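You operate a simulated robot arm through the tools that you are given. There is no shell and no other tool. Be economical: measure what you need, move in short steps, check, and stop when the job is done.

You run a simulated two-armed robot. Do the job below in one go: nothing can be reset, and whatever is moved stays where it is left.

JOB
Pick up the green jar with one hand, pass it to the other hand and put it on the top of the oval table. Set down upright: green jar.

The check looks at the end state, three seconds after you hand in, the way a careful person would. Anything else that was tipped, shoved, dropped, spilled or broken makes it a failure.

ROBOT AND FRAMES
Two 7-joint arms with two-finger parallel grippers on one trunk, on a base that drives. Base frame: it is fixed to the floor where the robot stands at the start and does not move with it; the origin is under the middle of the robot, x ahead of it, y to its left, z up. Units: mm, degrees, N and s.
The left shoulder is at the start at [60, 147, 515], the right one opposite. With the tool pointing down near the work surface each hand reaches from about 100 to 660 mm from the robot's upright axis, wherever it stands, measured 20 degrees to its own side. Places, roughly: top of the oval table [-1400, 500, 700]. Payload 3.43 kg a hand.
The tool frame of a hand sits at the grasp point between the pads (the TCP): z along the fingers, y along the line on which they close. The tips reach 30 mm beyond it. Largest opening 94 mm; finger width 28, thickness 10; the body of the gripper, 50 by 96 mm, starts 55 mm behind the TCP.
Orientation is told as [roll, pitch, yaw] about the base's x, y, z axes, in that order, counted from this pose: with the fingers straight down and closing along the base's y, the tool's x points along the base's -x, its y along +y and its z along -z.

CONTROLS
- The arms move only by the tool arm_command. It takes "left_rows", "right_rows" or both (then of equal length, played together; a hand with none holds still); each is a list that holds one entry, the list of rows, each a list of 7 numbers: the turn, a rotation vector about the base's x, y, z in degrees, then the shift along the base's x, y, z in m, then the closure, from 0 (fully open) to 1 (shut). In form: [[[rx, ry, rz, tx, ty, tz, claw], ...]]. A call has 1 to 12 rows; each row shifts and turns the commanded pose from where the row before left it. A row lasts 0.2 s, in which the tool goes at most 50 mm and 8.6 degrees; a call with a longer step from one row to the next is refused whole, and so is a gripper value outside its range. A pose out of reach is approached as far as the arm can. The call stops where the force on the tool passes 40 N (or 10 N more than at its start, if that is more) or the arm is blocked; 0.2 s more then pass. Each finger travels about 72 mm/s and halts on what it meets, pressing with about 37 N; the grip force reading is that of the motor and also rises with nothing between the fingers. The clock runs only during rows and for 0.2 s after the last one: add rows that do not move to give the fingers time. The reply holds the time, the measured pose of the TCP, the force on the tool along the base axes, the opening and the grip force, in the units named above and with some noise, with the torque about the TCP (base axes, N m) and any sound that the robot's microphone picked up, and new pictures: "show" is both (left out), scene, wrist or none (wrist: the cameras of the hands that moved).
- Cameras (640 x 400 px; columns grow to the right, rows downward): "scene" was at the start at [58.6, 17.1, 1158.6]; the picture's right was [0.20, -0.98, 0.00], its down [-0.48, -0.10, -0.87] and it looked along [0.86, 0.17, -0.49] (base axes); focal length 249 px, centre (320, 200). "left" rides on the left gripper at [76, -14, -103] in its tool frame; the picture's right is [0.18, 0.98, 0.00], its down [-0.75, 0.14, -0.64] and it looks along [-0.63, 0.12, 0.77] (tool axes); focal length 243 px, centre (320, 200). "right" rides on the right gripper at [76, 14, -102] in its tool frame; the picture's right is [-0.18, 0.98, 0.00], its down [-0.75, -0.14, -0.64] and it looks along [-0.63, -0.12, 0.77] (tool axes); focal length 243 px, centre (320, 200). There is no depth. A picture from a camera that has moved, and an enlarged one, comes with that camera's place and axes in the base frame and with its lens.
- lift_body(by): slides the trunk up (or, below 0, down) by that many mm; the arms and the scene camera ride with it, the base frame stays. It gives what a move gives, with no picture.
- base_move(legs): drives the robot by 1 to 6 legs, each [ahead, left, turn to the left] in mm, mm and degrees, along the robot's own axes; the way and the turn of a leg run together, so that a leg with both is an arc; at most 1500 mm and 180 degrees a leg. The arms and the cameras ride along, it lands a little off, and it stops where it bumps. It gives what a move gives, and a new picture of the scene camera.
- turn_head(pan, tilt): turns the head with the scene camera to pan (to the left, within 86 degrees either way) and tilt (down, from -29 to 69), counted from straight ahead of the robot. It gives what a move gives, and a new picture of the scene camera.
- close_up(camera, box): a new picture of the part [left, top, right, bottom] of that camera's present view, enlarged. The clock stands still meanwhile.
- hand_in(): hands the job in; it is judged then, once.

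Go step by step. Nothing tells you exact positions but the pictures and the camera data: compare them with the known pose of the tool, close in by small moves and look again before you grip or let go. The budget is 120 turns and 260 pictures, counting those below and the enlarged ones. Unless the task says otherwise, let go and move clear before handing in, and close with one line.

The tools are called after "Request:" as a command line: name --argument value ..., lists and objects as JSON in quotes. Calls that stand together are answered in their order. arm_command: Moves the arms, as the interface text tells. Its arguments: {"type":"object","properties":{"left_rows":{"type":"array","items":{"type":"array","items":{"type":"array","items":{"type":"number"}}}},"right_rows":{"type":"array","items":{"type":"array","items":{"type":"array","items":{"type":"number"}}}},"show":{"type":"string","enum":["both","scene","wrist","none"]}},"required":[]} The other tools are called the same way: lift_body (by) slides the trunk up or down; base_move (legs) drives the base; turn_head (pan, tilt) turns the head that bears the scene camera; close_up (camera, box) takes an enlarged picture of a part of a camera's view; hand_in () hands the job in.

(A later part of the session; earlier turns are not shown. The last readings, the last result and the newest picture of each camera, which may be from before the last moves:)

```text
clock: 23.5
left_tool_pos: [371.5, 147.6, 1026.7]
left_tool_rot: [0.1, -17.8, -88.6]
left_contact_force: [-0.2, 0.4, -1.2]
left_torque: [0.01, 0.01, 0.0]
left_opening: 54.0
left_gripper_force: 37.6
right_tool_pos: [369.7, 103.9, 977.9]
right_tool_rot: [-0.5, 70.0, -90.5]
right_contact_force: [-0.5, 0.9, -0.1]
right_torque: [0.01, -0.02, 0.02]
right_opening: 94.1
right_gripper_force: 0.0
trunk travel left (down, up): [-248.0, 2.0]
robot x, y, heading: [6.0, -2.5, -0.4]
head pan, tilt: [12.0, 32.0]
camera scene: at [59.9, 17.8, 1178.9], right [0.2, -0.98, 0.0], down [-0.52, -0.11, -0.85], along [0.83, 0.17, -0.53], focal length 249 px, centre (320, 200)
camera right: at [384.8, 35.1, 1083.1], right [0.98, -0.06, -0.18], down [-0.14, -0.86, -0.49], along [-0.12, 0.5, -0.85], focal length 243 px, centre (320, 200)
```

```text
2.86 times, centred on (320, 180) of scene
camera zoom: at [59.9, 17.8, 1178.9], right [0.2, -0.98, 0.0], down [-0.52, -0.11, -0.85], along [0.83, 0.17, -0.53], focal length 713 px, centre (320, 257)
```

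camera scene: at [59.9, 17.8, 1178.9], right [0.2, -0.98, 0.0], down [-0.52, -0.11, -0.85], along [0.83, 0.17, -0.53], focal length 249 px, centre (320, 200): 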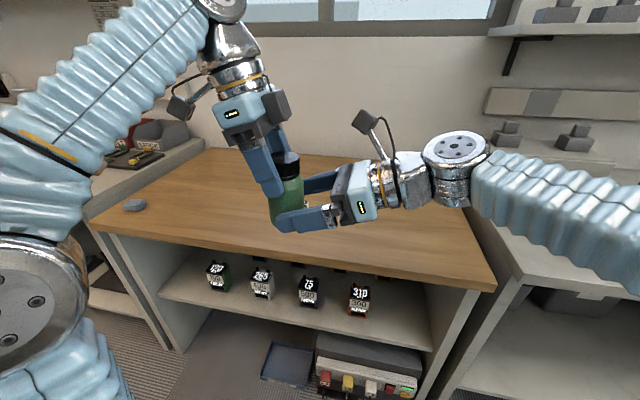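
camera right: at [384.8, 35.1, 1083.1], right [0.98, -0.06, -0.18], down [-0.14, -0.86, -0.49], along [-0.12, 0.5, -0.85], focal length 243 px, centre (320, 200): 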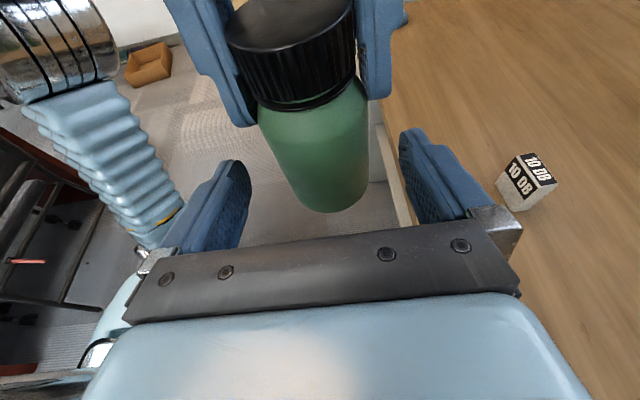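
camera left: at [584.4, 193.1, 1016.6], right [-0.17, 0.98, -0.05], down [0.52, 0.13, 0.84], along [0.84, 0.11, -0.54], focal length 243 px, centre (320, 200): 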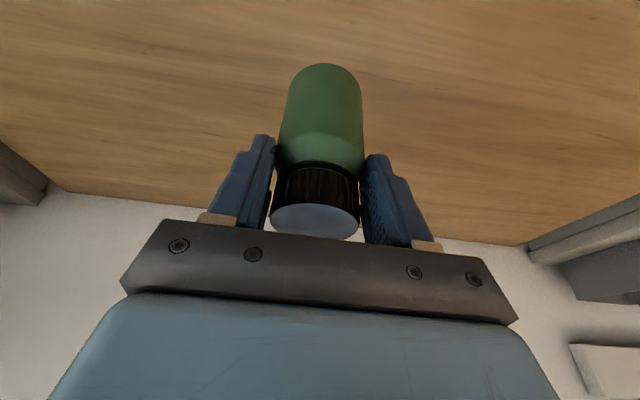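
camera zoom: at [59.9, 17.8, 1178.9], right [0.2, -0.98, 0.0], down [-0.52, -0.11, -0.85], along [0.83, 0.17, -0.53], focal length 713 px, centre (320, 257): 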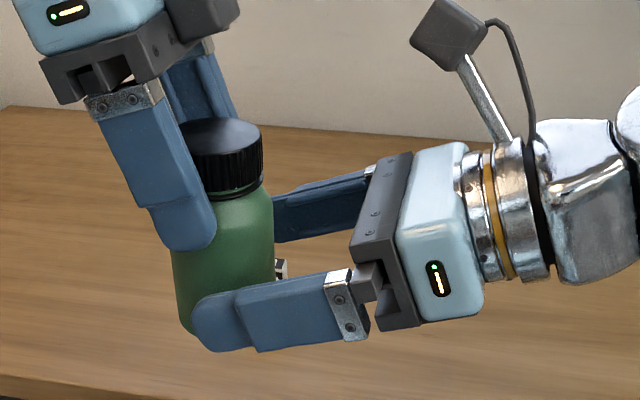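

The right fingers straddle the jar's lower body with clearance under the left fingertips. I'll advance the last 34 mm and close.

Request:
arm_command --right_rows '[[[0, 0, 0, 0.001, 0.017, -0.0055, 0], [0, 0, 0, 0.001, 0.017, -0.0055, 0], [0, 0, 0, 0, 0, 0, 0]]]'

Request:
close_up --camera "scene" --box '[208, 110, 432, 250]'

```text
clock: 24.3
left_tool_pos: [371.4, 148.8, 1026.7]
left_tool_rot: [0.2, -17.8, -88.6]
left_contact_force: [0.1, 0.0, -0.5]
left_torque: [-0.02, 0.0, -0.04]
left_opening: 53.8
left_gripper_force: 37.7
right_tool_pos: [372.4, 138.8, 966.0]
right_tool_rot: [-0.6, 70.0, -90.5]
right_contact_force: [0.6, -0.4, 0.0]
right_torque: [0.02, -0.01, 0.02]
right_opening: 94.0
right_gripper_force: 0.1
trunk travel left (down, up): [-248.0, 2.0]
robot x, y, heading: [5.0, 0.0, -0.4]
head pan, tilt: [12.0, 32.0]
camera scene: at [60.0, 17.8, 1178.9], right [0.2, -0.98, 0.0], down [-0.52, -0.11, -0.85], along [0.83, 0.17, -0.53], focal length 249 px, centre (320, 200)
camera right: at [386.2, 68.8, 1072.8], right [0.98, -0.06, -0.18], down [-0.14, -0.86, -0.49], along [-0.12, 0.5, -0.85], focal length 243 px, centre (320, 200)
```

scene: 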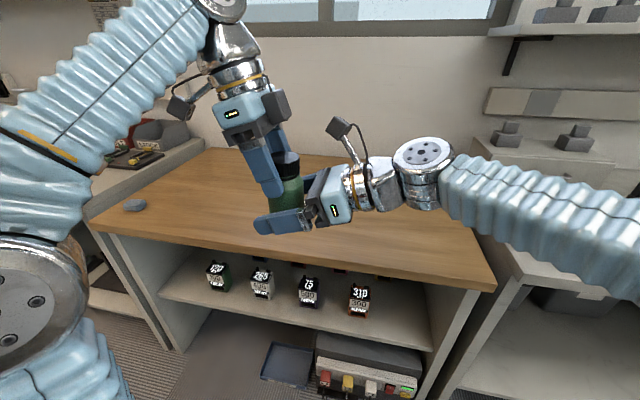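
right: 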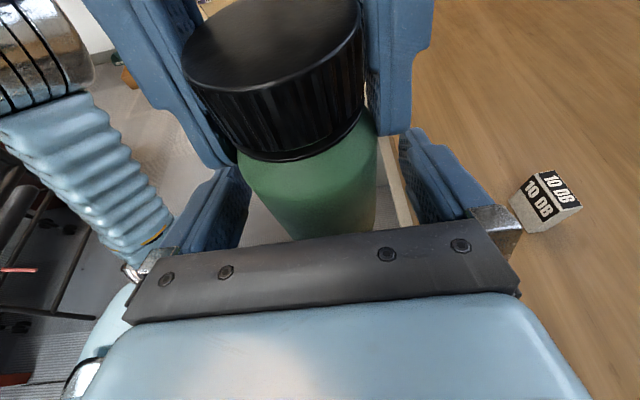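

```text
2.86 times, centred on (320, 180) of scene
camera zoom: at [60.0, 17.8, 1178.9], right [0.2, -0.98, 0.0], down [-0.52, -0.11, -0.85], along [0.83, 0.17, -0.53], focal length 713 px, centre (320, 257)
```

zoom: 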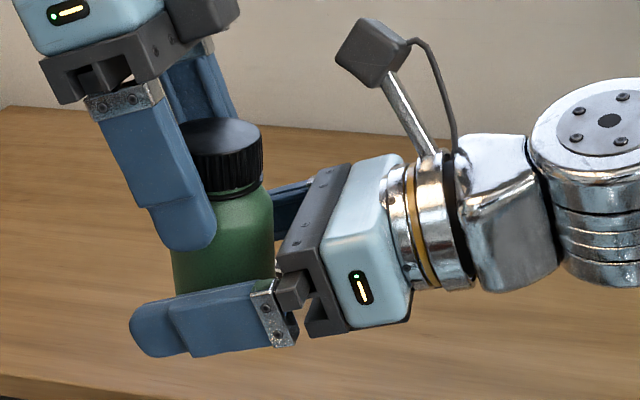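

Request:
arm_command --right_rows '[[[0, 0, 0, 0, -0.007, 0.0025, 0], [0, 0, 0, 0, 0, 0, 0.25], [0, 0, 0, 0, 0, 0, 0.4], [0, 0, 0, 0, 0, 0, 0.6], [0, 0, 0, 0, 0, 0, 0.8], [0, 0, 0, 0, 0, 0, 1], [0, 0, 0, 0, 0, 0, 1], [0, 0, 0, 0, 0, 0, 1]]]'

Request:
close_up --camera "scene" --box '[208, 110, 432, 250]'

```text
clock: 26.1
left_tool_pos: [371.6, 148.2, 1027.3]
left_tool_rot: [0.2, -17.8, -88.6]
left_contact_force: [-4.9, -1.4, -0.6]
left_torque: [-0.08, 0.15, -0.05]
left_opening: 54.1
left_gripper_force: 36.5
right_tool_pos: [372.3, 132.5, 968.3]
right_tool_rot: [-0.5, 70.0, -90.6]
right_contact_force: [5.0, 1.1, -0.4]
right_torque: [-0.01, 0.09, 0.01]
right_opening: 57.7
right_gripper_force: 37.3
trunk travel left (down, up): [-248.0, 2.0]
robot x, y, heading: [2.8, -0.0, -0.2]
head pan, tilt: [12.0, 32.0]
camera scene: at [59.9, 17.8, 1178.9], right [0.2, -0.98, 0.0], down [-0.52, -0.11, -0.85], along [0.83, 0.17, -0.53], focal length 249 px, centre (320, 200)
camera right: at [387.0, 61.6, 1075.1], right [0.98, -0.06, -0.18], down [-0.14, -0.86, -0.49], along [-0.12, 0.5, -0.85], focal length 243 px, centre (320, 200)
```

scene: 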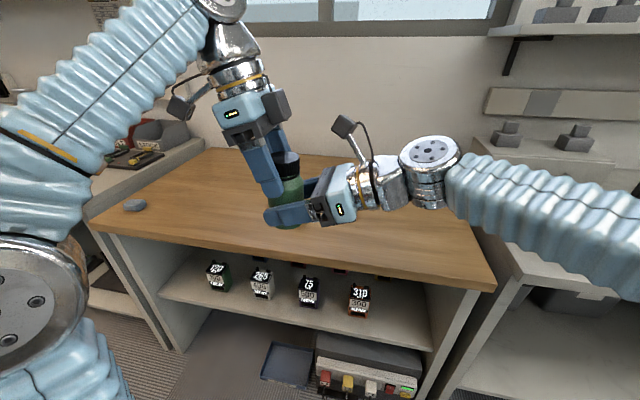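
right: 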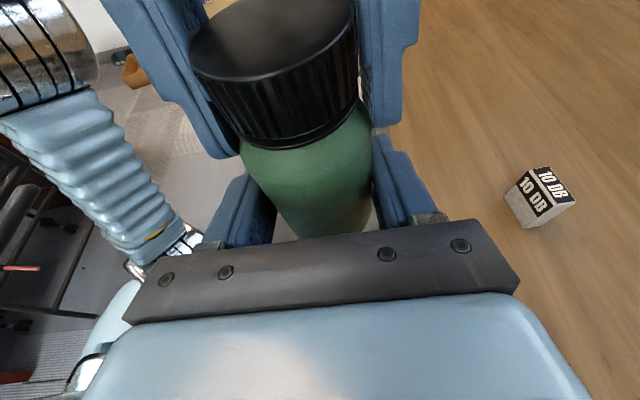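

```text
2.86 times, centred on (320, 180) of scene
camera zoom: at [59.9, 17.8, 1178.9], right [0.2, -0.98, 0.0], down [-0.52, -0.11, -0.85], along [0.83, 0.17, -0.53], focal length 713 px, centre (320, 257)
```

zoom: 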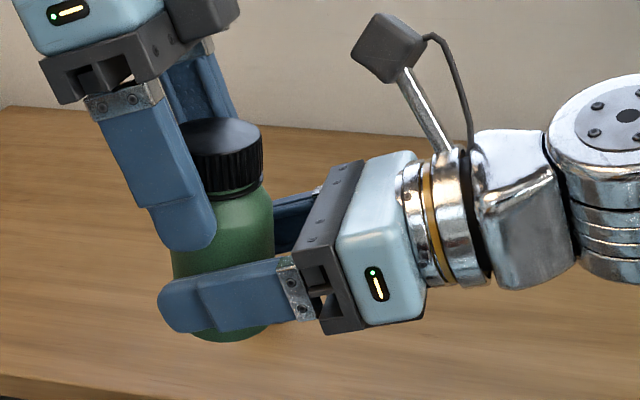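

The right hand now holds the lower body (opening 57.7). I'll open the left hand and withdraw it up along its own axis.

Request:
arm_command --left_rows '[[[0, 0, 0, 0, 0, 0, 0.6], [0, 0, 0, 0, 0, 0, 0.2], [0, 0, 0, 0, 0, 0, 0], [0, 0, 0, 0, 0, 0, 0], [0, 0, 0, 0, 0.004, 0.012, 0], [0, 0, 0, 0, 0.007, 0.022, 0], [0, 0, 0, 0, 0.01, 0.03, 0], [0, 0, 0, 0, 0.01, 0.03, 0], [0, 0, 0, 0, 0.02, 0.01, 0], [0, 0, 0, 0, 0, 0, 0]]]' --show "scene"

Request:
close_up --camera "scene" --box '[208, 110, 432, 250]'

```text
clock: 28.3
left_tool_pos: [354.9, 175.1, 1022.0]
left_tool_rot: [0.4, -17.9, -90.7]
left_contact_force: [0.2, 0.0, 0.2]
left_torque: [-0.01, 0.02, -0.02]
left_opening: 94.0
left_gripper_force: 0.1
left hand out of reach, approached as far as the arm can: row 5, 6, 7, 8, 9
right_tool_pos: [371.7, 131.6, 968.3]
right_tool_rot: [-0.6, 70.0, -90.5]
right_contact_force: [0.1, -0.6, -0.8]
right_torque: [-0.01, -0.01, 0.01]
right_opening: 57.3
right_gripper_force: 37.2
trunk travel left (down, up): [-248.0, 2.0]
robot x, y, heading: [5.3, -1.2, -0.2]
head pan, tilt: [12.0, 32.0]
camera scene: at [59.9, 17.8, 1178.9], right [0.2, -0.98, 0.0], down [-0.52, -0.11, -0.85], along [0.83, 0.17, -0.53], focal length 249 px, centre (320, 200)
```

scene: 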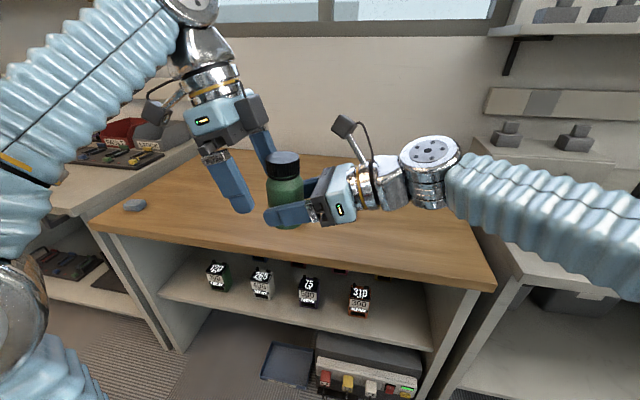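

```text
2.86 times, centred on (320, 180) of scene
camera zoom: at [59.9, 17.8, 1178.9], right [0.2, -0.98, 0.0], down [-0.52, -0.11, -0.85], along [0.83, 0.17, -0.53], focal length 713 px, centre (320, 257)
```

zoom: 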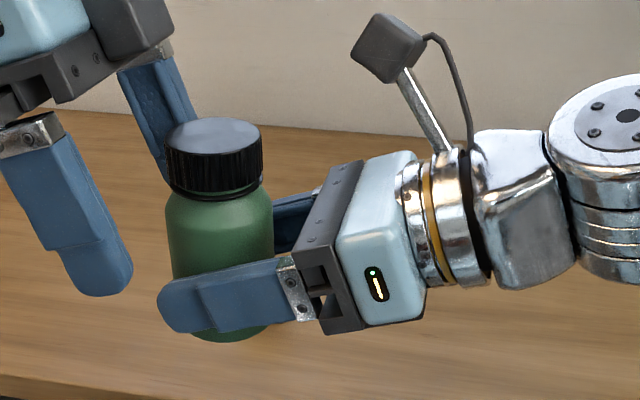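

The jar stays upright in the right hand. The left couldn't rise but slid sideways freely, so I'll pull it further to the left.

Request:
arm_command --left_rows '[[[0, 0, 0, 0, 0.02, 0, 0], [0, 0, 0, 0, 0.03, 0, 0], [0, 0, 0, 0, 0.03, 0, 0], [0, 0, 0, 0, 0.03, 0, 0], [0, 0, 0, 0, 0.03, 0, 0], [0, 0, 0, 0, 0, 0, 0]]]' --show "scene"

Request:
close_up --camera "scene" --box '[208, 110, 432, 250]'

```text
clock: 29.3
left_tool_pos: [332.9, 190.2, 1023.3]
left_tool_rot: [5.5, -17.6, -104.1]
left_contact_force: [3.5, 5.2, -1.3]
left_torque: [0.11, -0.01, 0.35]
left_opening: 93.8
left_gripper_force: 0.1
left hand out of reach, approached as far as the arm can: row 1, 2, 3, 4, 5
right_tool_pos: [369.5, 131.4, 970.8]
right_tool_rot: [0.3, 69.9, -89.3]
right_contact_force: [-3.5, -5.2, -0.4]
right_torque: [0.16, -0.13, 0.09]
right_opening: 58.5
right_gripper_force: 36.6
trunk travel left (down, up): [-248.0, 2.0]
robot x, y, heading: [0.2, 0.0, -0.2]
head pan, tilt: [12.0, 32.0]
stopped in row 5 (right hand): the force on the tool passed its limit at 60 N (the readings are from after the stop); the commanded pose is now the measured one
camera scene: at [60.3, 17.9, 1178.9], right [0.2, -0.98, 0.0], down [-0.52, -0.11, -0.85], along [0.83, 0.17, -0.53], focal length 249 px, centre (320, 200)
```

scene: 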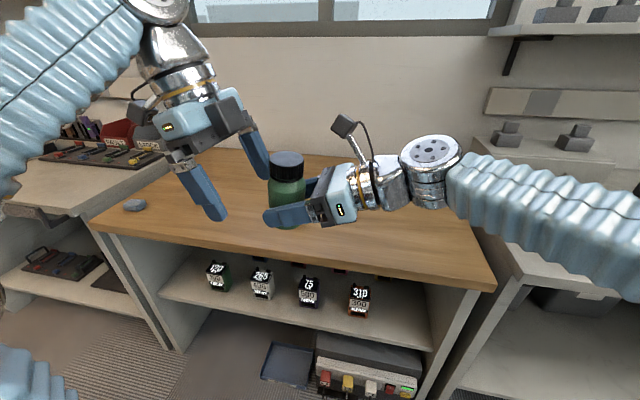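

```text
2.86 times, centred on (320, 180) of scene
camera zoom: at [60.3, 17.9, 1178.9], right [0.2, -0.98, 0.0], down [-0.52, -0.11, -0.85], along [0.83, 0.17, -0.53], focal length 713 px, centre (320, 257)
```

zoom: 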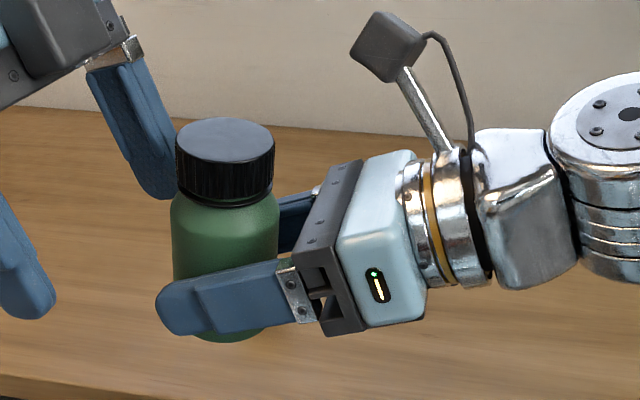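

A left finger brushed the jar, which is still held. I'll move the right hand and jar away from it to the right.

Request:
arm_command --right_rows '[[[0, 0, 0, -0.006, -0.012, 0, 1], [0, 0, 0, -0.006, -0.02, 0, 1], [0, 0, 0, 0, -0.03, 0.0, 1], [0, 0, 0, 0, -0.04, 0, 1], [0, 0, 0, 0, -0.04, 0, 1], [0, 0, 0, 0, 0, 0, 1]]]'

Request:
close_up --camera "scene" --box '[258, 110, 482, 250]'

```text
clock: 30.7
left_tool_pos: [333.8, 189.7, 1023.6]
left_tool_rot: [5.5, -17.7, -104.3]
left_contact_force: [-0.2, -0.1, -0.3]
left_torque: [0.04, 0.02, 0.01]
left_opening: 94.2
left_gripper_force: 0.2
right_tool_pos: [357.2, -11.0, 970.9]
right_tool_rot: [0.3, 70.0, -89.4]
right_contact_force: [-0.6, -0.5, -0.9]
right_torque: [0.01, -0.01, -0.01]
right_opening: 58.1
right_gripper_force: 36.6
trunk travel left (down, up): [-248.0, 2.0]
robot x, y, heading: [1.8, 2.3, -0.3]
head pan, tilt: [12.0, 32.0]
camera scene: at [59.8, 17.6, 1178.9], right [0.2, -0.98, 0.0], down [-0.52, -0.11, -0.85], along [0.83, 0.17, -0.53], focal length 249 px, centre (320, 200)
camera right: at [371.1, -81.1, 1077.6], right [0.98, -0.06, -0.17], down [-0.13, -0.86, -0.49], along [-0.12, 0.5, -0.86], focal length 243 px, centre (320, 200)
```

scene: 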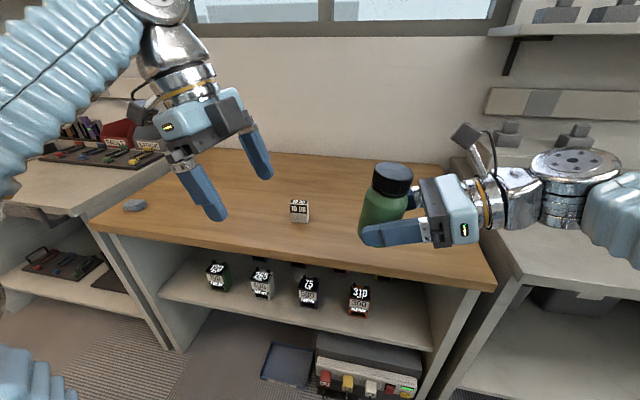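
right: 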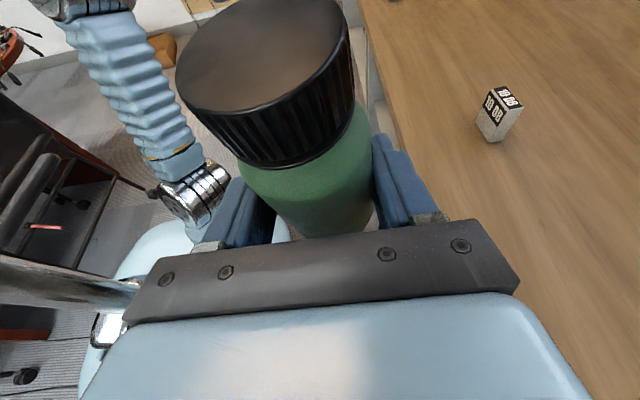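

```text
2.86 times, centred on (370, 180) of scene
camera zoom: at [59.8, 17.6, 1178.9], right [0.2, -0.98, 0.0], down [-0.52, -0.11, -0.85], along [0.83, 0.17, -0.53], focal length 713 px, centre (177, 257)
```

zoom: 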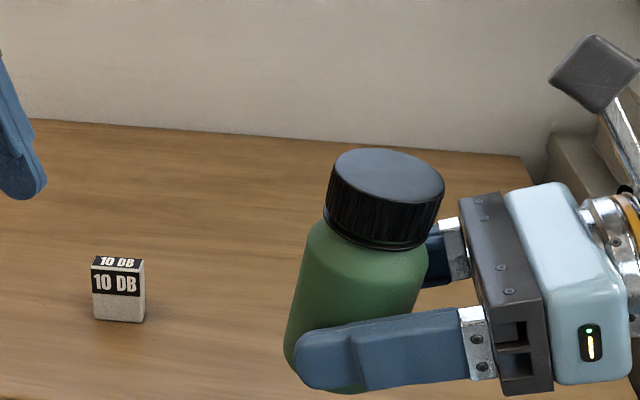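

The jar leaned only ~3° in the grip, which I'll compensate for later. Now I'll look around for the way to the oval table.

Request:
turn_head --pan 86 --tilt 30

Request:
turn_head --pan -86 --tilt 30

```text
clock: 32.2
left_tool_pos: [334.0, 190.8, 1023.9]
left_tool_rot: [5.4, -17.6, -104.3]
left_contact_force: [-0.4, -1.5, -0.2]
left_torque: [-0.01, -0.02, -0.01]
left_opening: 93.7
left_gripper_force: 0.1
right_tool_pos: [356.2, -11.2, 970.7]
right_tool_rot: [0.4, 70.0, -89.2]
right_contact_force: [0.7, 0.8, -0.8]
right_torque: [0.0, -0.01, 0.0]
right_opening: 57.9
right_gripper_force: 37.1
trunk travel left (down, up): [-248.0, 2.0]
robot x, y, heading: [0.3, 0.6, -0.2]
head pan, tilt: [85.9, 30.0]
camera scene: at [-21.1, 89.6, 1182.1], right [1.0, -0.07, 0.0], down [-0.04, -0.5, -0.87], along [0.06, 0.86, -0.5], focal length 249 px, centre (320, 200)
```

scene: 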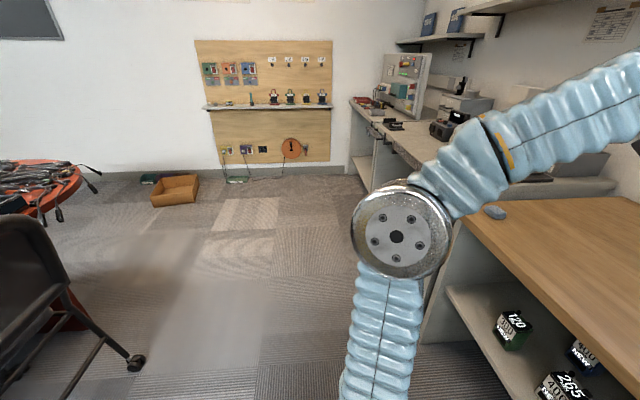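

```text
clock: 34.8
left_tool_pos: [331.6, 189.7, 1024.6]
left_tool_rot: [5.5, -17.6, -104.3]
left_contact_force: [-0.1, -1.1, -0.2]
left_torque: [0.0, 0.0, -0.02]
left_opening: 94.1
left_gripper_force: 0.0
right_tool_pos: [357.1, -10.7, 970.9]
right_tool_rot: [0.5, 70.0, -89.2]
right_contact_force: [0.3, -0.1, -0.9]
right_torque: [0.03, -0.03, 0.02]
right_opening: 57.9
right_gripper_force: 36.8
trunk travel left (down, up): [-248.0, 2.0]
robot x, y, heading: [3.3, 0.3, -0.4]
head pan, tilt: [-85.9, 30.0]
camera scene: at [-21.6, -90.9, 1182.1], right [-1.0, -0.07, 0.0], down [-0.03, 0.5, -0.87], along [0.06, -0.86, -0.5], focal length 249 px, centre (320, 200)
```

scene: 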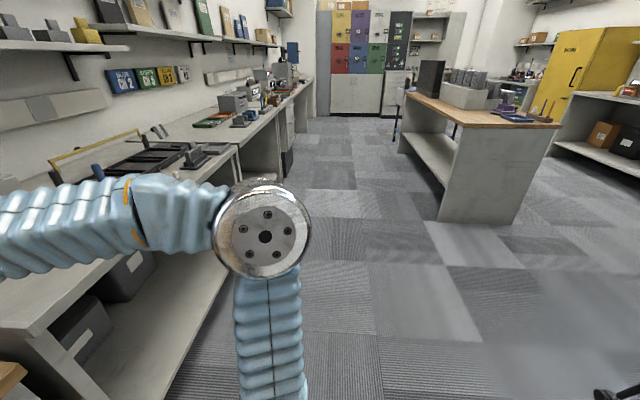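

Behind-left there's a chair and a red-topped table. I'll back up slightly and turn left in steps to see behind me.

Request:
turn_head --pan 60 --tilt 25

Request:
base_move --legs '[[-80, 0, 0], [0, 0, 60]]'

```text
clock: 37.1
left_tool_pos: [333.7, 190.3, 1026.0]
left_tool_rot: [5.5, -17.6, -104.3]
left_contact_force: [0.7, -0.1, -0.2]
left_torque: [0.02, 0.01, -0.02]
left_opening: 93.9
left_gripper_force: 0.1
right_tool_pos: [357.4, -10.6, 971.9]
right_tool_rot: [0.3, 69.9, -89.1]
right_contact_force: [-0.1, 1.1, -0.8]
right_torque: [0.07, -0.02, -0.03]
right_opening: 57.9
right_gripper_force: 37.0
trunk travel left (down, up): [-248.0, 2.0]
robot x, y, heading: [5.1, 0.9, -0.3]
head pan, tilt: [60.0, 25.0]
camera scene: at [18.6, 79.0, 1190.0], right [0.86, -0.5, 0.0], down [-0.21, -0.37, -0.91], along [0.46, 0.78, -0.42], focal length 249 px, centre (320, 200)
```

scene: 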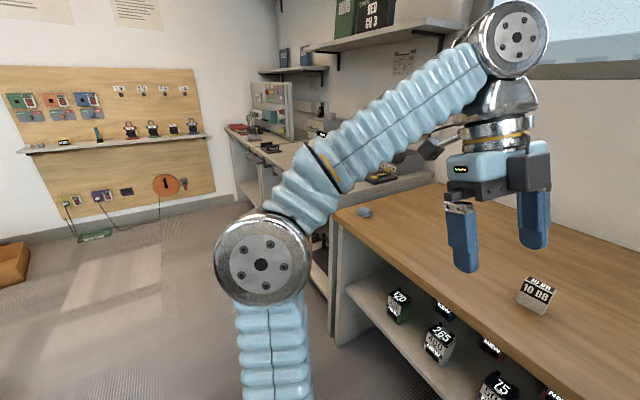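

```text
clock: 40.8
left_tool_pos: [-78.5, 381.9, 1024.6]
left_tool_rot: [5.5, -17.6, -44.0]
left_contact_force: [0.2, -0.2, -0.2]
left_torque: [0.0, -0.02, 0.03]
left_opening: 93.9
left_gripper_force: 0.0
right_tool_pos: [107.2, 303.2, 971.1]
right_tool_rot: [0.4, 69.8, -28.9]
right_contact_force: [-0.5, -0.8, -1.4]
right_torque: [-0.01, -0.02, 0.01]
right_opening: 57.7
right_gripper_force: 36.8
trunk travel left (down, up): [-248.0, 2.0]
robot x, y, heading: [-75.8, 2.8, 60.1]
head pan, tilt: [60.0, 25.0]
camera scene: at [-138.7, 53.3, 1190.1], right [0.86, 0.5, 0.0], down [0.21, -0.37, -0.91], along [-0.46, 0.78, -0.42], focal length 249 px, centre (320, 200)
```

scene: 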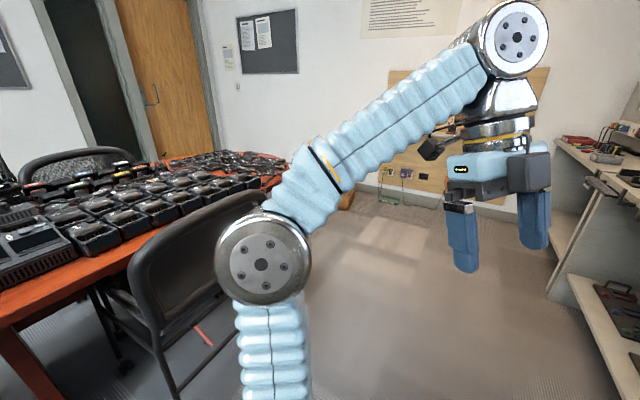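

The oval table is red-topped, crowded with devices, with a chair in front. I'll look further left for free space on it.

Request:
turn_head --pan 86 --tilt 25

```text
clock: 41.7
left_tool_pos: [-79.0, 382.0, 1024.3]
left_tool_rot: [5.6, -17.7, -44.0]
left_contact_force: [0.6, -0.1, -0.1]
left_torque: [0.02, 0.01, 0.0]
left_opening: 94.3
left_gripper_force: 0.0
right_tool_pos: [107.5, 302.2, 970.9]
right_tool_rot: [0.5, 69.9, -28.9]
right_contact_force: [-0.4, -0.3, -1.5]
right_torque: [0.02, 0.02, 0.0]
right_opening: 57.9
right_gripper_force: 37.0
trunk travel left (down, up): [-248.0, 2.0]
robot x, y, heading: [-76.4, 2.4, 60.3]
head pan, tilt: [85.9, 25.0]
camera scene: at [-168.8, 25.1, 1190.1], right [0.56, 0.83, 0.0], down [0.35, -0.24, -0.91], along [-0.75, 0.51, -0.42], focal length 249 px, centre (320, 200)
```

scene: 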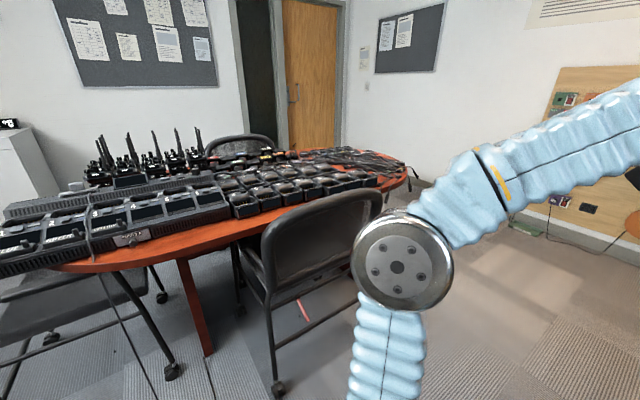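

Request:
turn_head --pan 0 --tilt 25

Request:
base_move --legs '[[0, 0, 110]]'

```text
clock: 43.3
left_tool_pos: [-78.2, 382.3, 1023.8]
left_tool_rot: [5.5, -17.6, -44.1]
left_contact_force: [-0.2, -0.1, 0.1]
left_torque: [0.01, -0.01, 0.01]
left_opening: 94.2
left_gripper_force: 0.0
right_tool_pos: [107.8, 302.8, 970.6]
right_tool_rot: [0.3, 70.0, -28.8]
right_contact_force: [-0.2, 0.5, -1.6]
right_torque: [0.0, 0.01, 0.02]
right_opening: 58.0
right_gripper_force: 36.9
trunk travel left (down, up): [-248.0, 2.0]
robot x, y, heading: [-74.6, 3.5, 60.2]
head pan, tilt: [0.0, 25.0]
camera scene: at [-46.6, 53.5, 1190.0], right [0.87, -0.5, 0.0], down [-0.21, -0.37, -0.91], along [0.45, 0.79, -0.42], focal length 249 px, centre (320, 200)
```

scene: 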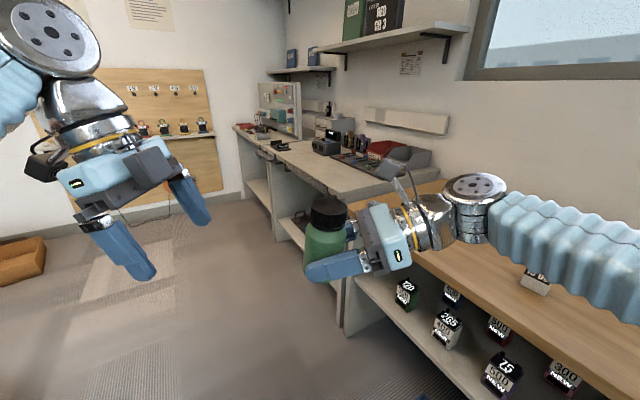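

```text
clock: 48.2
left_tool_pos: [-441.5, -115.1, 1025.1]
left_tool_rot: [5.5, -17.5, 63.4]
left_contact_force: [-0.6, 0.0, 0.0]
left_torque: [0.0, 0.04, 0.01]
left_opening: 94.0
left_gripper_force: 0.1
right_tool_pos: [-420.8, 86.8, 971.3]
right_tool_rot: [0.4, 69.9, 78.5]
right_contact_force: [0.2, -0.7, -1.2]
right_torque: [0.02, 0.02, 0.0]
right_opening: 57.5
right_gripper_force: 36.8
trunk travel left (down, up): [-248.0, 2.0]
robot x, y, heading: [-78.9, 0.5, 167.5]
head pan, tilt: [0.0, 25.0]
camera scene: at [-138.4, 12.9, 1190.0], right [0.22, 0.98, 0.0], down [0.41, -0.09, -0.91], along [-0.88, 0.2, -0.42], focal length 249 px, centre (320, 200)
```

scene: 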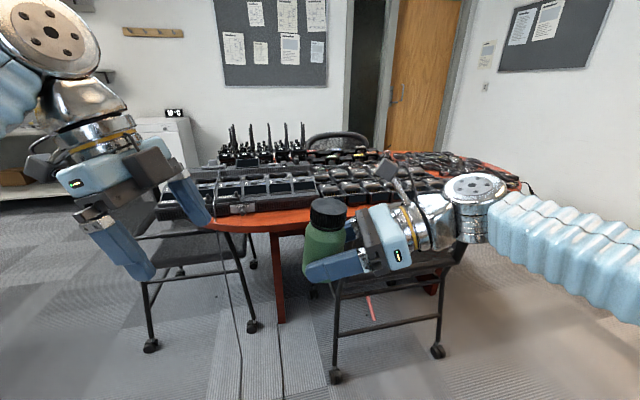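

Request:
close_up --camera "scene" --box '[130, 110, 354, 250]'

Request:
close_up --camera "scene" --box '[320, 120, 544, 260]'

```text
2.86 times, centred on (242, 180) of scene
camera zoom: at [-138.4, 12.9, 1190.0], right [0.22, 0.98, 0.0], down [0.41, -0.09, -0.91], along [-0.88, 0.2, -0.42], focal length 713 px, centre (543, 257)
```

zoom: 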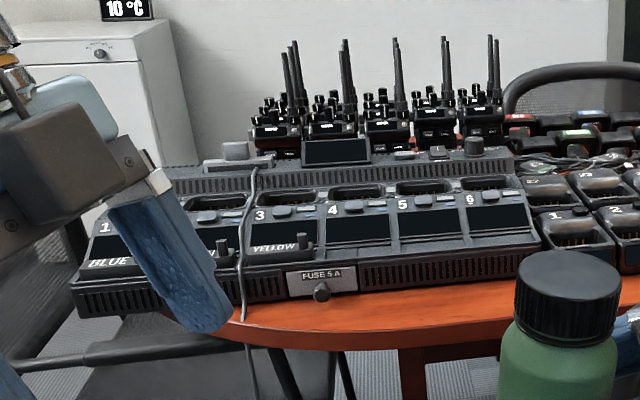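

```text
2.86 times, centred on (432, 190) of scene
camera zoom: at [-138.4, 12.9, 1190.0], right [0.22, 0.98, 0.0], down [0.41, -0.09, -0.91], along [-0.88, 0.2, -0.42], focal length 713 px, centre (0, 229)
```

zoom: 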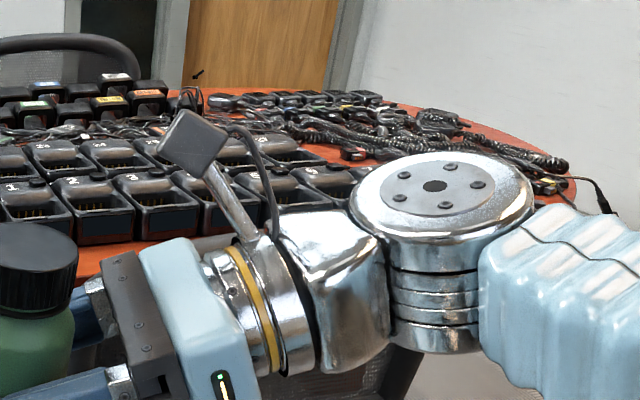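

The table is crowded, but there's a bare strip (~110 mm deep) along its near edge around y≈80, reachable between the two chairs. I'll turn the right hand to point more forward and tuck the left one before driving.

Request:
arm_command --right_rows '[[[0, 0, -7.5, 0, 0, 0, 1], [0, 0, -7.5, 0, 0, 0, 1], [0, 0, -7.5, 0, 0, 0, 1], [0, 0, -7.5, 0, 0, 0, 1], [0, 0, -7.5, 0, 0, 0, 1], [0, 0, -7.5, 0, 0, 0, 1], [0, 0, 0, 0, 0, 0, 1]]]' --left_rows '[[[0, 0, 0, 0.0195, -0.01, 0, 0.5], [0, 0, 0, 0.0195, -0.01, 0, 0.5], [0, 0, 0, 0.0195, -0.01, 0, 0.5], [0, 0, 0, 0.0195, -0.01, 0, 0.5], [0, 0, 0, 0.0195, -0.01, 0, 0.5], [0, 0, 0, 0, 0, 0, 0.5], [0, 0, 0, 0, 0, 0, 0.5]]]' --show "scene"

Request:
close_up --camera "scene" --box '[250, 150, 474, 290]'

```text
clock: 49.8
left_tool_pos: [-354.8, -147.5, 1011.4]
left_tool_rot: [5.5, -17.6, 63.4]
left_contact_force: [-1.1, -0.6, -0.1]
left_torque: [0.01, 0.01, -0.01]
left_opening: 47.1
left_gripper_force: 0.0
left hand out of reach, approached as far as the arm can: row 3, 4, 5
right_tool_pos: [-420.5, 87.0, 970.9]
right_tool_rot: [0.4, 69.9, 33.4]
right_contact_force: [0.0, 0.1, -1.5]
right_torque: [0.0, -0.01, -0.01]
right_opening: 57.7
right_gripper_force: 37.2
trunk travel left (down, up): [-248.0, 2.0]
robot x, y, heading: [-77.3, 0.4, 167.3]
head pan, tilt: [0.0, 25.0]
camera scene: at [-138.2, 12.7, 1190.1], right [0.22, 0.98, 0.0], down [0.41, -0.09, -0.91], along [-0.89, 0.2, -0.42], focal length 249 px, centre (320, 200)
```

scene: 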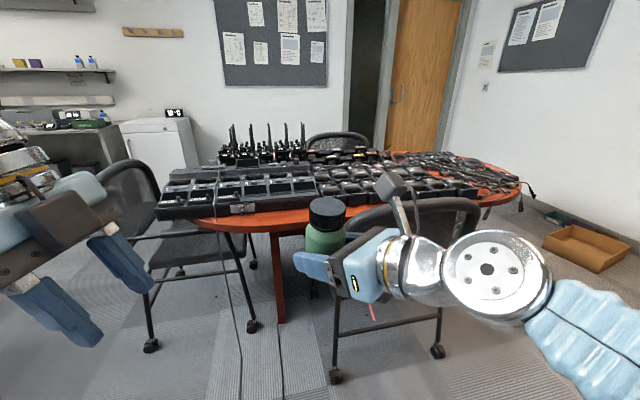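

```text
2.86 times, centred on (362, 220) of scene
camera zoom: at [-138.2, 12.7, 1190.1], right [0.22, 0.98, 0.0], down [0.41, -0.09, -0.91], along [-0.89, 0.2, -0.42], focal length 713 px, centre (200, 143)
```

zoom: 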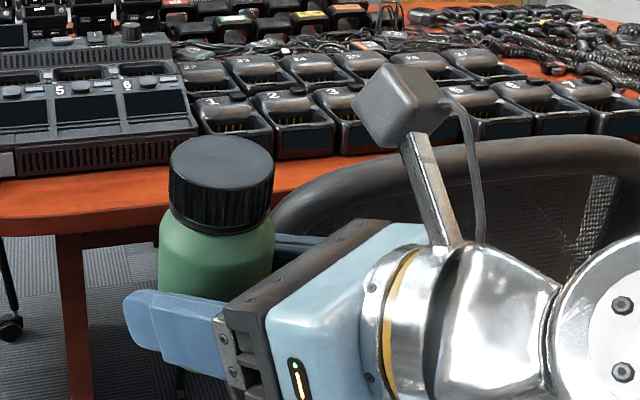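

Driving diagonally to a spot facing the free strip between the chairs.

Request:
base_move --legs '[[400, 440, 0], [0, 0, -17]]'

Request:
turn_head --pan -10 --tilt 35

Request:
close_up --camera "scene" --box '[200, 60, 424, 200]'

```text
clock: 54.1
left_tool_pos: [-874.9, -397.7, 1010.2]
left_tool_rot: [5.4, -17.6, 46.3]
left_contact_force: [0.3, 0.9, 0.1]
left_torque: [0.01, -0.03, -0.02]
left_opening: 46.7
left_gripper_force: 0.2
right_tool_pos: [-869.0, -153.7, 971.5]
right_tool_rot: [0.4, 69.9, 16.5]
right_contact_force: [-0.4, -0.2, -0.8]
right_torque: [0.02, -0.01, 0.03]
right_opening: 57.7
right_gripper_force: 37.0
trunk travel left (down, up): [-248.0, 2.0]
robot x, y, heading: [-568.2, -336.0, 150.5]
head pan, tilt: [0.0, 25.0]
camera scene: at [-621.0, -307.0, 1190.0], right [0.49, 0.87, 0.0], down [0.37, -0.21, -0.91], along [-0.79, 0.45, -0.42], focal length 249 px, centre (320, 200)
```

scene: 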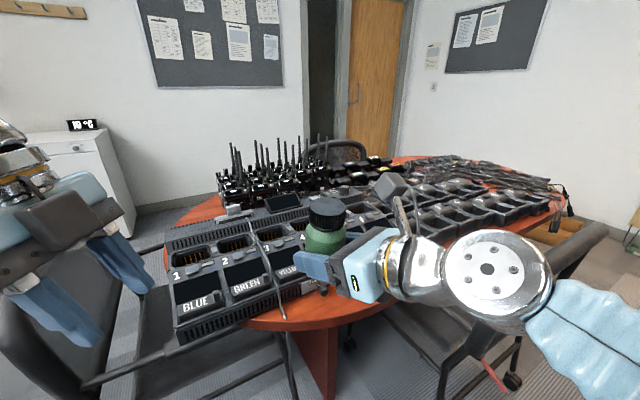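

```text
clock: 54.8
left_tool_pos: [-874.9, -397.5, 1010.7]
left_tool_rot: [5.5, -17.6, 46.4]
left_contact_force: [-0.5, -0.1, 0.4]
left_torque: [0.01, -0.01, 0.02]
left_opening: 46.6
left_gripper_force: 0.0
right_tool_pos: [-869.6, -152.7, 969.8]
right_tool_rot: [0.4, 69.9, 16.5]
right_contact_force: [0.5, -0.5, -1.7]
right_torque: [0.02, 0.02, -0.01]
right_opening: 57.7
right_gripper_force: 37.0
trunk travel left (down, up): [-248.0, 2.0]
robot x, y, heading: [-566.0, -337.2, 150.5]
head pan, tilt: [-10.0, 35.0]
camera scene: at [-608.8, -296.3, 1174.3], right [0.64, 0.77, 0.0], down [0.44, -0.36, -0.82], along [-0.63, 0.52, -0.57], focal length 249 px, centre (320, 200)
```

scene: 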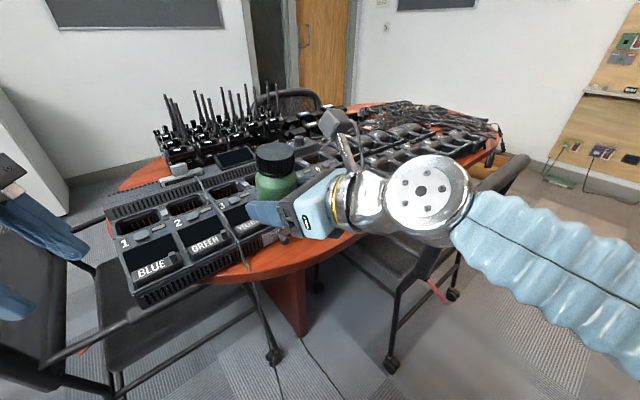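

```text
2.86 times, centred on (312, 130) of scene
camera zoom: at [-608.8, -296.3, 1174.3], right [0.64, 0.77, 0.0], down [0.44, -0.36, -0.82], along [-0.63, 0.52, -0.57], focal length 713 px, centre (343, 400)
```

zoom: 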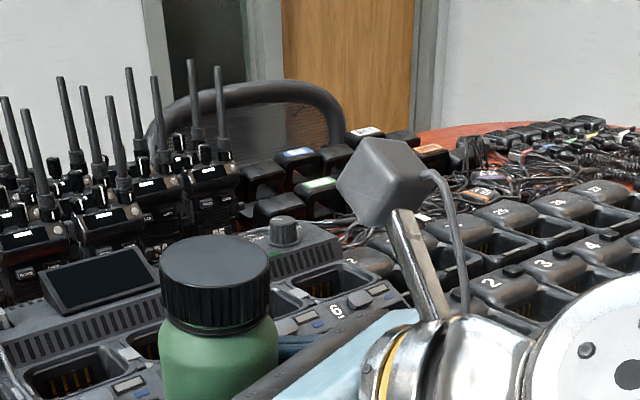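

Request:
close_up --camera "right" --box '[0, 0, 640, 400]'

Request:
close_up --camera "scene" --box '[100, 170, 420, 370]'

```text
1.00 times, centred on (320, 200) of right (not enlarged: the box is as wide or as high as the picture)
camera zoom: at [-806.2, -120.2, 1077.7], right [-0.21, 0.96, -0.17], down [0.87, 0.1, -0.49], along [-0.45, -0.25, -0.86], focal length 243 px, centre (320, 200)
```

zoom: 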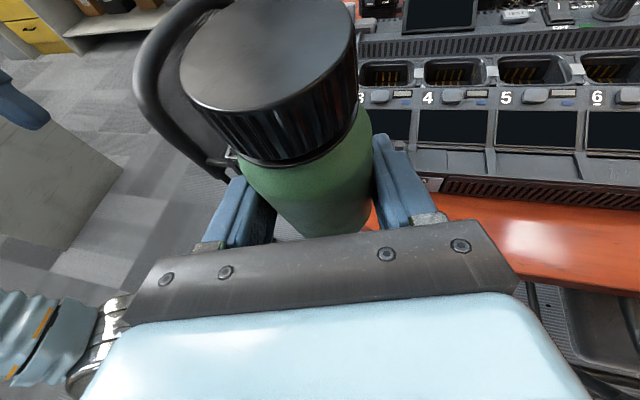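

```text
2.00 times, centred on (260, 270) of scene
camera zoom: at [-608.8, -296.3, 1174.3], right [0.64, 0.77, 0.0], down [0.44, -0.36, -0.82], along [-0.63, 0.52, -0.57], focal length 499 px, centre (440, 60)
```

zoom: 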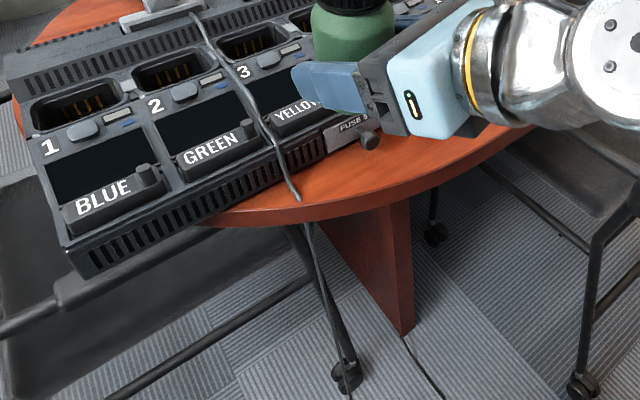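

The table top works out at z≈747, with the free strip at y≈20–80 running from x≈-910 (edge) to -1012 (charger). I'll move the jar, still high, over that strip.

Request:
arm_command --right_rows '[[[0, 0, 0, -0.0155, 0.0355, 0, 1], [0, 0, 0, -0.0155, 0.0355, 0, 1], [0, 0, 0, -0.0155, 0.0355, 0, 1], [0, 0, 0, -0.0155, 0.0355, 0, 1], [0, 0, 0, -0.0155, 0.0355, 0, 1], [0, 0, 0, -0.0155, 0.0355, 0, 1], [0, 0, 0, 0, 0, 0, 1]]]'

Request:
close_up --camera "scene" --box '[220, 120, 480, 280]'

```text
clock: 56.4
left_tool_pos: [-875.4, -397.7, 1010.8]
left_tool_rot: [5.4, -17.6, 46.4]
left_contact_force: [0.3, 0.2, 0.4]
left_torque: [0.02, -0.01, 0.0]
left_opening: 46.9
left_gripper_force: 0.1
right_tool_pos: [-963.9, 59.8, 971.2]
right_tool_rot: [0.4, 69.9, 16.5]
right_contact_force: [-0.1, 0.5, -0.9]
right_torque: [-0.01, 0.01, 0.01]
right_opening: 57.9
right_gripper_force: 37.3
trunk travel left (down, up): [-248.0, 2.0]
robot x, y, heading: [-563.8, -334.7, 150.5]
head pan, tilt: [-10.0, 35.0]
camera scene: at [-608.9, -296.0, 1174.3], right [0.64, 0.77, 0.0], down [0.44, -0.36, -0.82], along [-0.63, 0.52, -0.57], focal length 249 px, centre (320, 200)
camera right: at [-900.9, 92.9, 1077.5], right [-0.21, 0.96, -0.17], down [0.87, 0.1, -0.49], along [-0.45, -0.25, -0.86], focal length 243 px, centre (320, 200)
```

scene: 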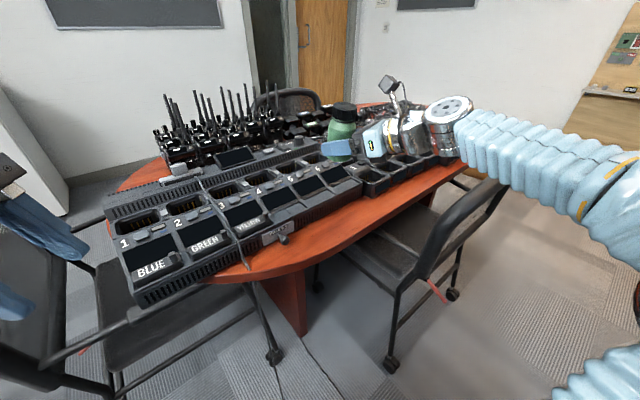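
right: 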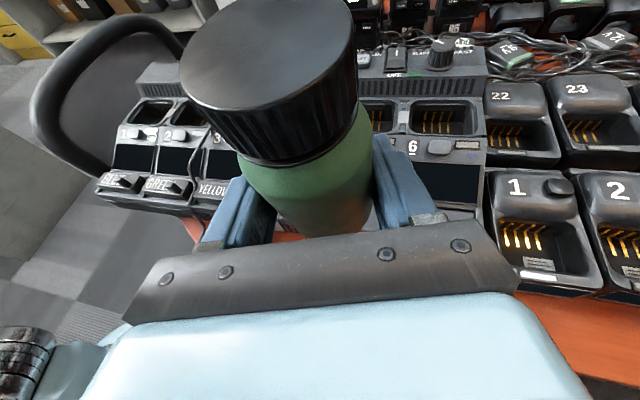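

```text
2.46 times, centred on (350, 200) of scene
camera zoom: at [-608.9, -296.0, 1174.3], right [0.64, 0.77, 0.0], down [0.44, -0.36, -0.82], along [-0.63, 0.52, -0.57], focal length 614 px, centre (246, 200)
```

zoom: 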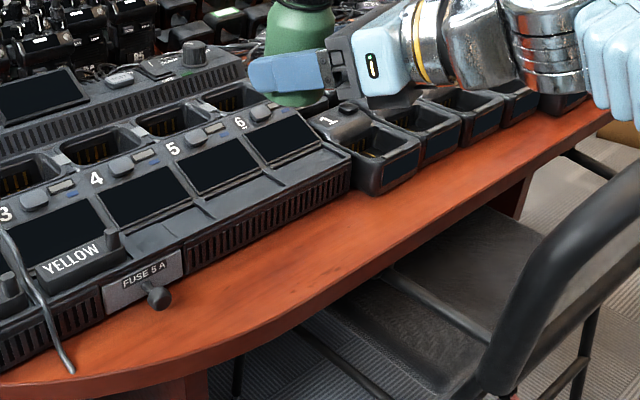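

Request:
close_up --camera "scene" --box '[300, 90, 396, 170]'

```text
5.00 times, centred on (348, 130) of scene
camera zoom: at [-608.9, -296.0, 1174.3], right [0.64, 0.77, 0.0], down [0.44, -0.36, -0.82], along [-0.63, 0.52, -0.57], focal length 1247 px, centre (180, 550)
```

zoom: 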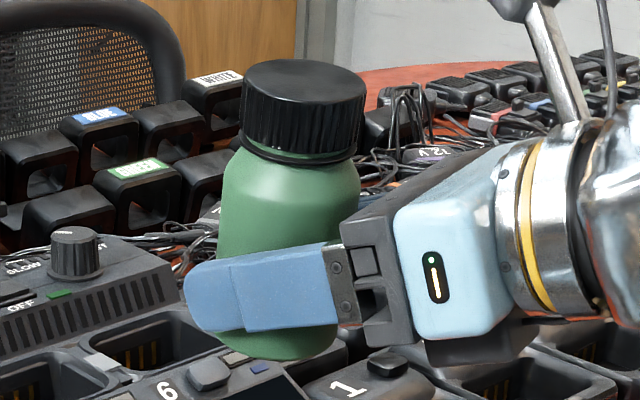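

The strip is clearly visible; the target spot is about [-954, 60]. I'll tip the hand 3° to true up the jar, centre over the strip and descend partway.

Request:
arm_command --right_rows '[[[0.8, -2.9, 0, 0.017, -0.003, 0, 1], [0, 0, 0, 0, 0, -0.02, 1], [0, 0, 0, 0, 0, -0.02, 1], [0, 0, 0, 0, 0, -0.02, 1], [0, 0, 0, 0, 0, -0.02, 1], [0, 0, 0, 0, 0, -0.02, 1], [0, 0, 0, 0, 0, 0, 1]]]'

Request:
close_up --camera "scene" --box '[280, 110, 440, 230]'

```text
clock: 58.0
left_tool_pos: [-875.2, -398.9, 1010.2]
left_tool_rot: [5.4, -17.5, 46.4]
left_contact_force: [-0.5, 0.4, 0.3]
left_torque: [-0.01, 0.0, 0.0]
left_opening: 47.3
left_gripper_force: 0.0
right_tool_pos: [-945.2, 56.4, 870.1]
right_tool_rot: [0.2, 66.9, 16.4]
right_contact_force: [0.2, 0.5, -0.9]
right_torque: [-0.01, 0.04, 0.03]
right_opening: 57.9
right_gripper_force: 36.5
trunk travel left (down, up): [-248.0, 2.0]
robot x, y, heading: [-565.5, -333.8, 150.3]
head pan, tilt: [-10.0, 35.0]
camera scene: at [-608.8, -296.2, 1174.3], right [0.64, 0.77, 0.0], down [0.44, -0.36, -0.82], along [-0.63, 0.52, -0.57], focal length 249 px, centre (320, 200)
camera right: at [-887.1, 88.4, 981.2], right [-0.2, 0.96, -0.17], down [0.89, 0.11, -0.44], along [-0.41, -0.24, -0.88], focal length 243 px, centre (320, 200)
```

scene: 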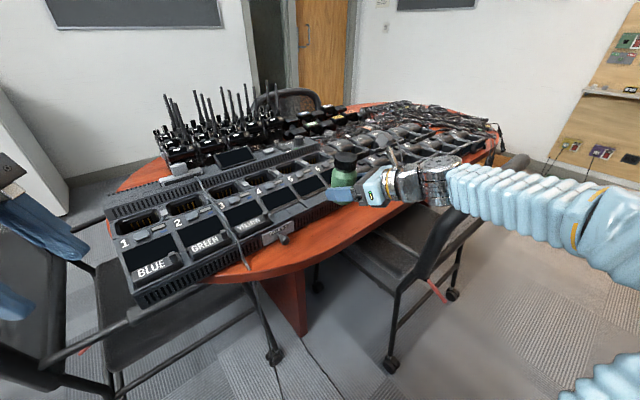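
right: 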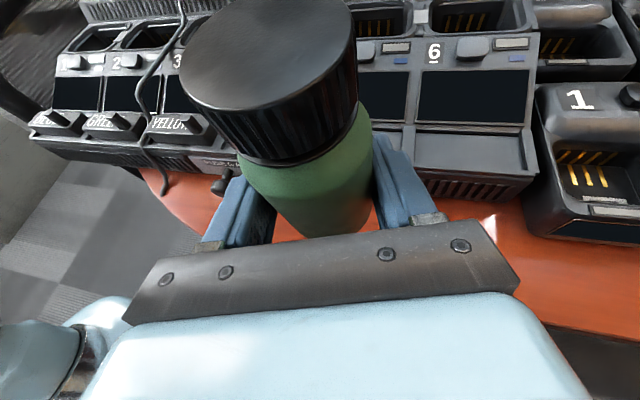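

```text
3.33 times, centred on (360, 170) of scene
camera zoom: at [-608.8, -296.2, 1174.3], right [0.64, 0.77, 0.0], down [0.44, -0.36, -0.82], along [-0.63, 0.52, -0.57], focal length 831 px, centre (187, 300)
```

zoom: 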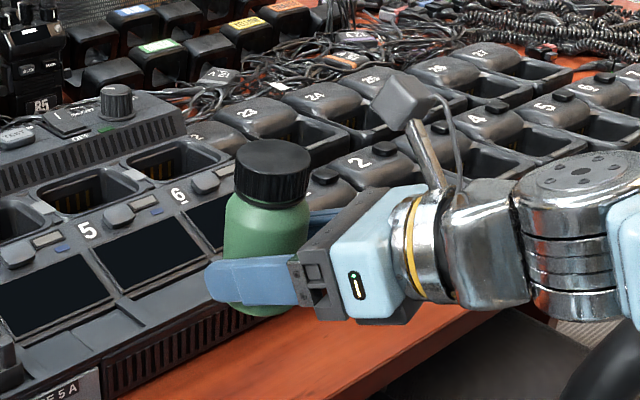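

The jar looks upright and sits over bare table; the chair back (y≥243) is clear of the forearm. I'll continue down to just above the surface.

Request:
arm_command --right_rows '[[[0, 0, 0, 0, 0, -0.015, 1], [0, 0, 0, 0, 0, -0.015, 1], [0, 0, 0, 0, 0, -0.015, 1], [0, 0, 0, 0, 0, -0.015, 1], [0, 0, 0, 0, 0, 0, 1]]]'

Request:
close_up --camera "scene" --box '[280, 130, 440, 250]'

```text
clock: 59.2
left_tool_pos: [-874.8, -397.9, 1010.9]
left_tool_rot: [5.6, -17.7, 46.4]
left_contact_force: [-0.5, -0.4, -0.3]
left_torque: [0.05, 0.0, 0.03]
left_opening: 47.1
left_gripper_force: 0.2
right_tool_pos: [-945.3, 57.0, 810.6]
right_tool_rot: [0.3, 66.9, 16.3]
right_contact_force: [-0.1, -0.1, -1.0]
right_torque: [0.02, 0.0, 0.0]
right_opening: 57.7
right_gripper_force: 36.8
trunk travel left (down, up): [-248.0, 2.0]
robot x, y, heading: [-566.6, -337.1, 150.7]
head pan, tilt: [-10.0, 35.0]
camera scene: at [-608.8, -296.2, 1174.3], right [0.64, 0.77, 0.0], down [0.44, -0.36, -0.82], along [-0.63, 0.52, -0.57], focal length 249 px, centre (320, 200)
camera right: at [-888.1, 88.6, 920.9], right [-0.2, 0.96, -0.17], down [0.89, 0.11, -0.44], along [-0.41, -0.24, -0.88], focal length 243 px, centre (320, 200)
```

scene: 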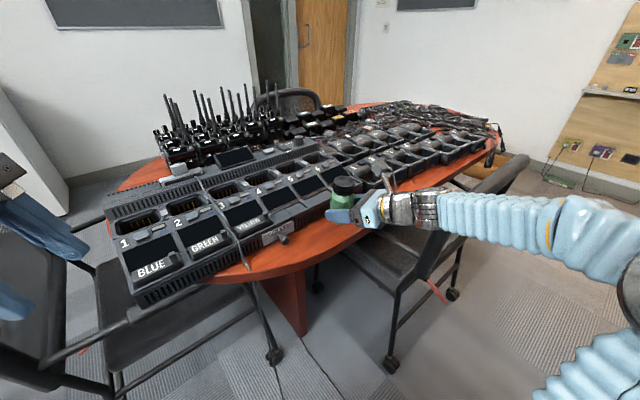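
right: 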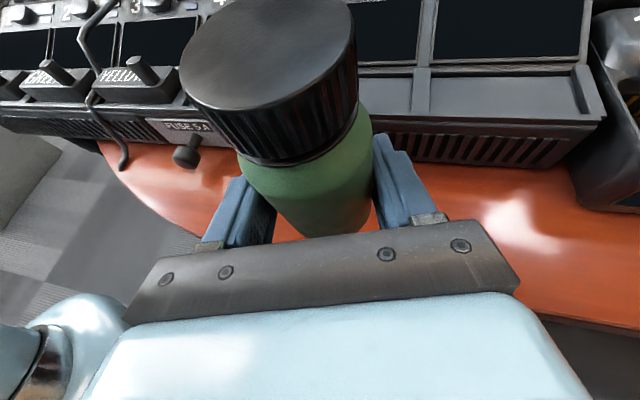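

```text
3.33 times, centred on (360, 190) of scene
camera zoom: at [-608.8, -296.2, 1174.3], right [0.64, 0.77, 0.0], down [0.44, -0.36, -0.82], along [-0.63, 0.52, -0.57], focal length 831 px, centre (187, 233)
```

zoom: 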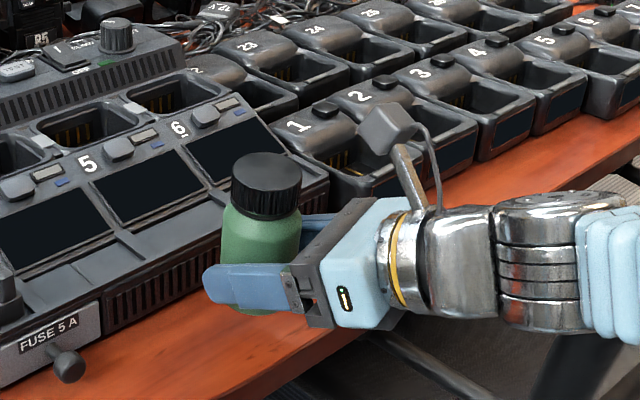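

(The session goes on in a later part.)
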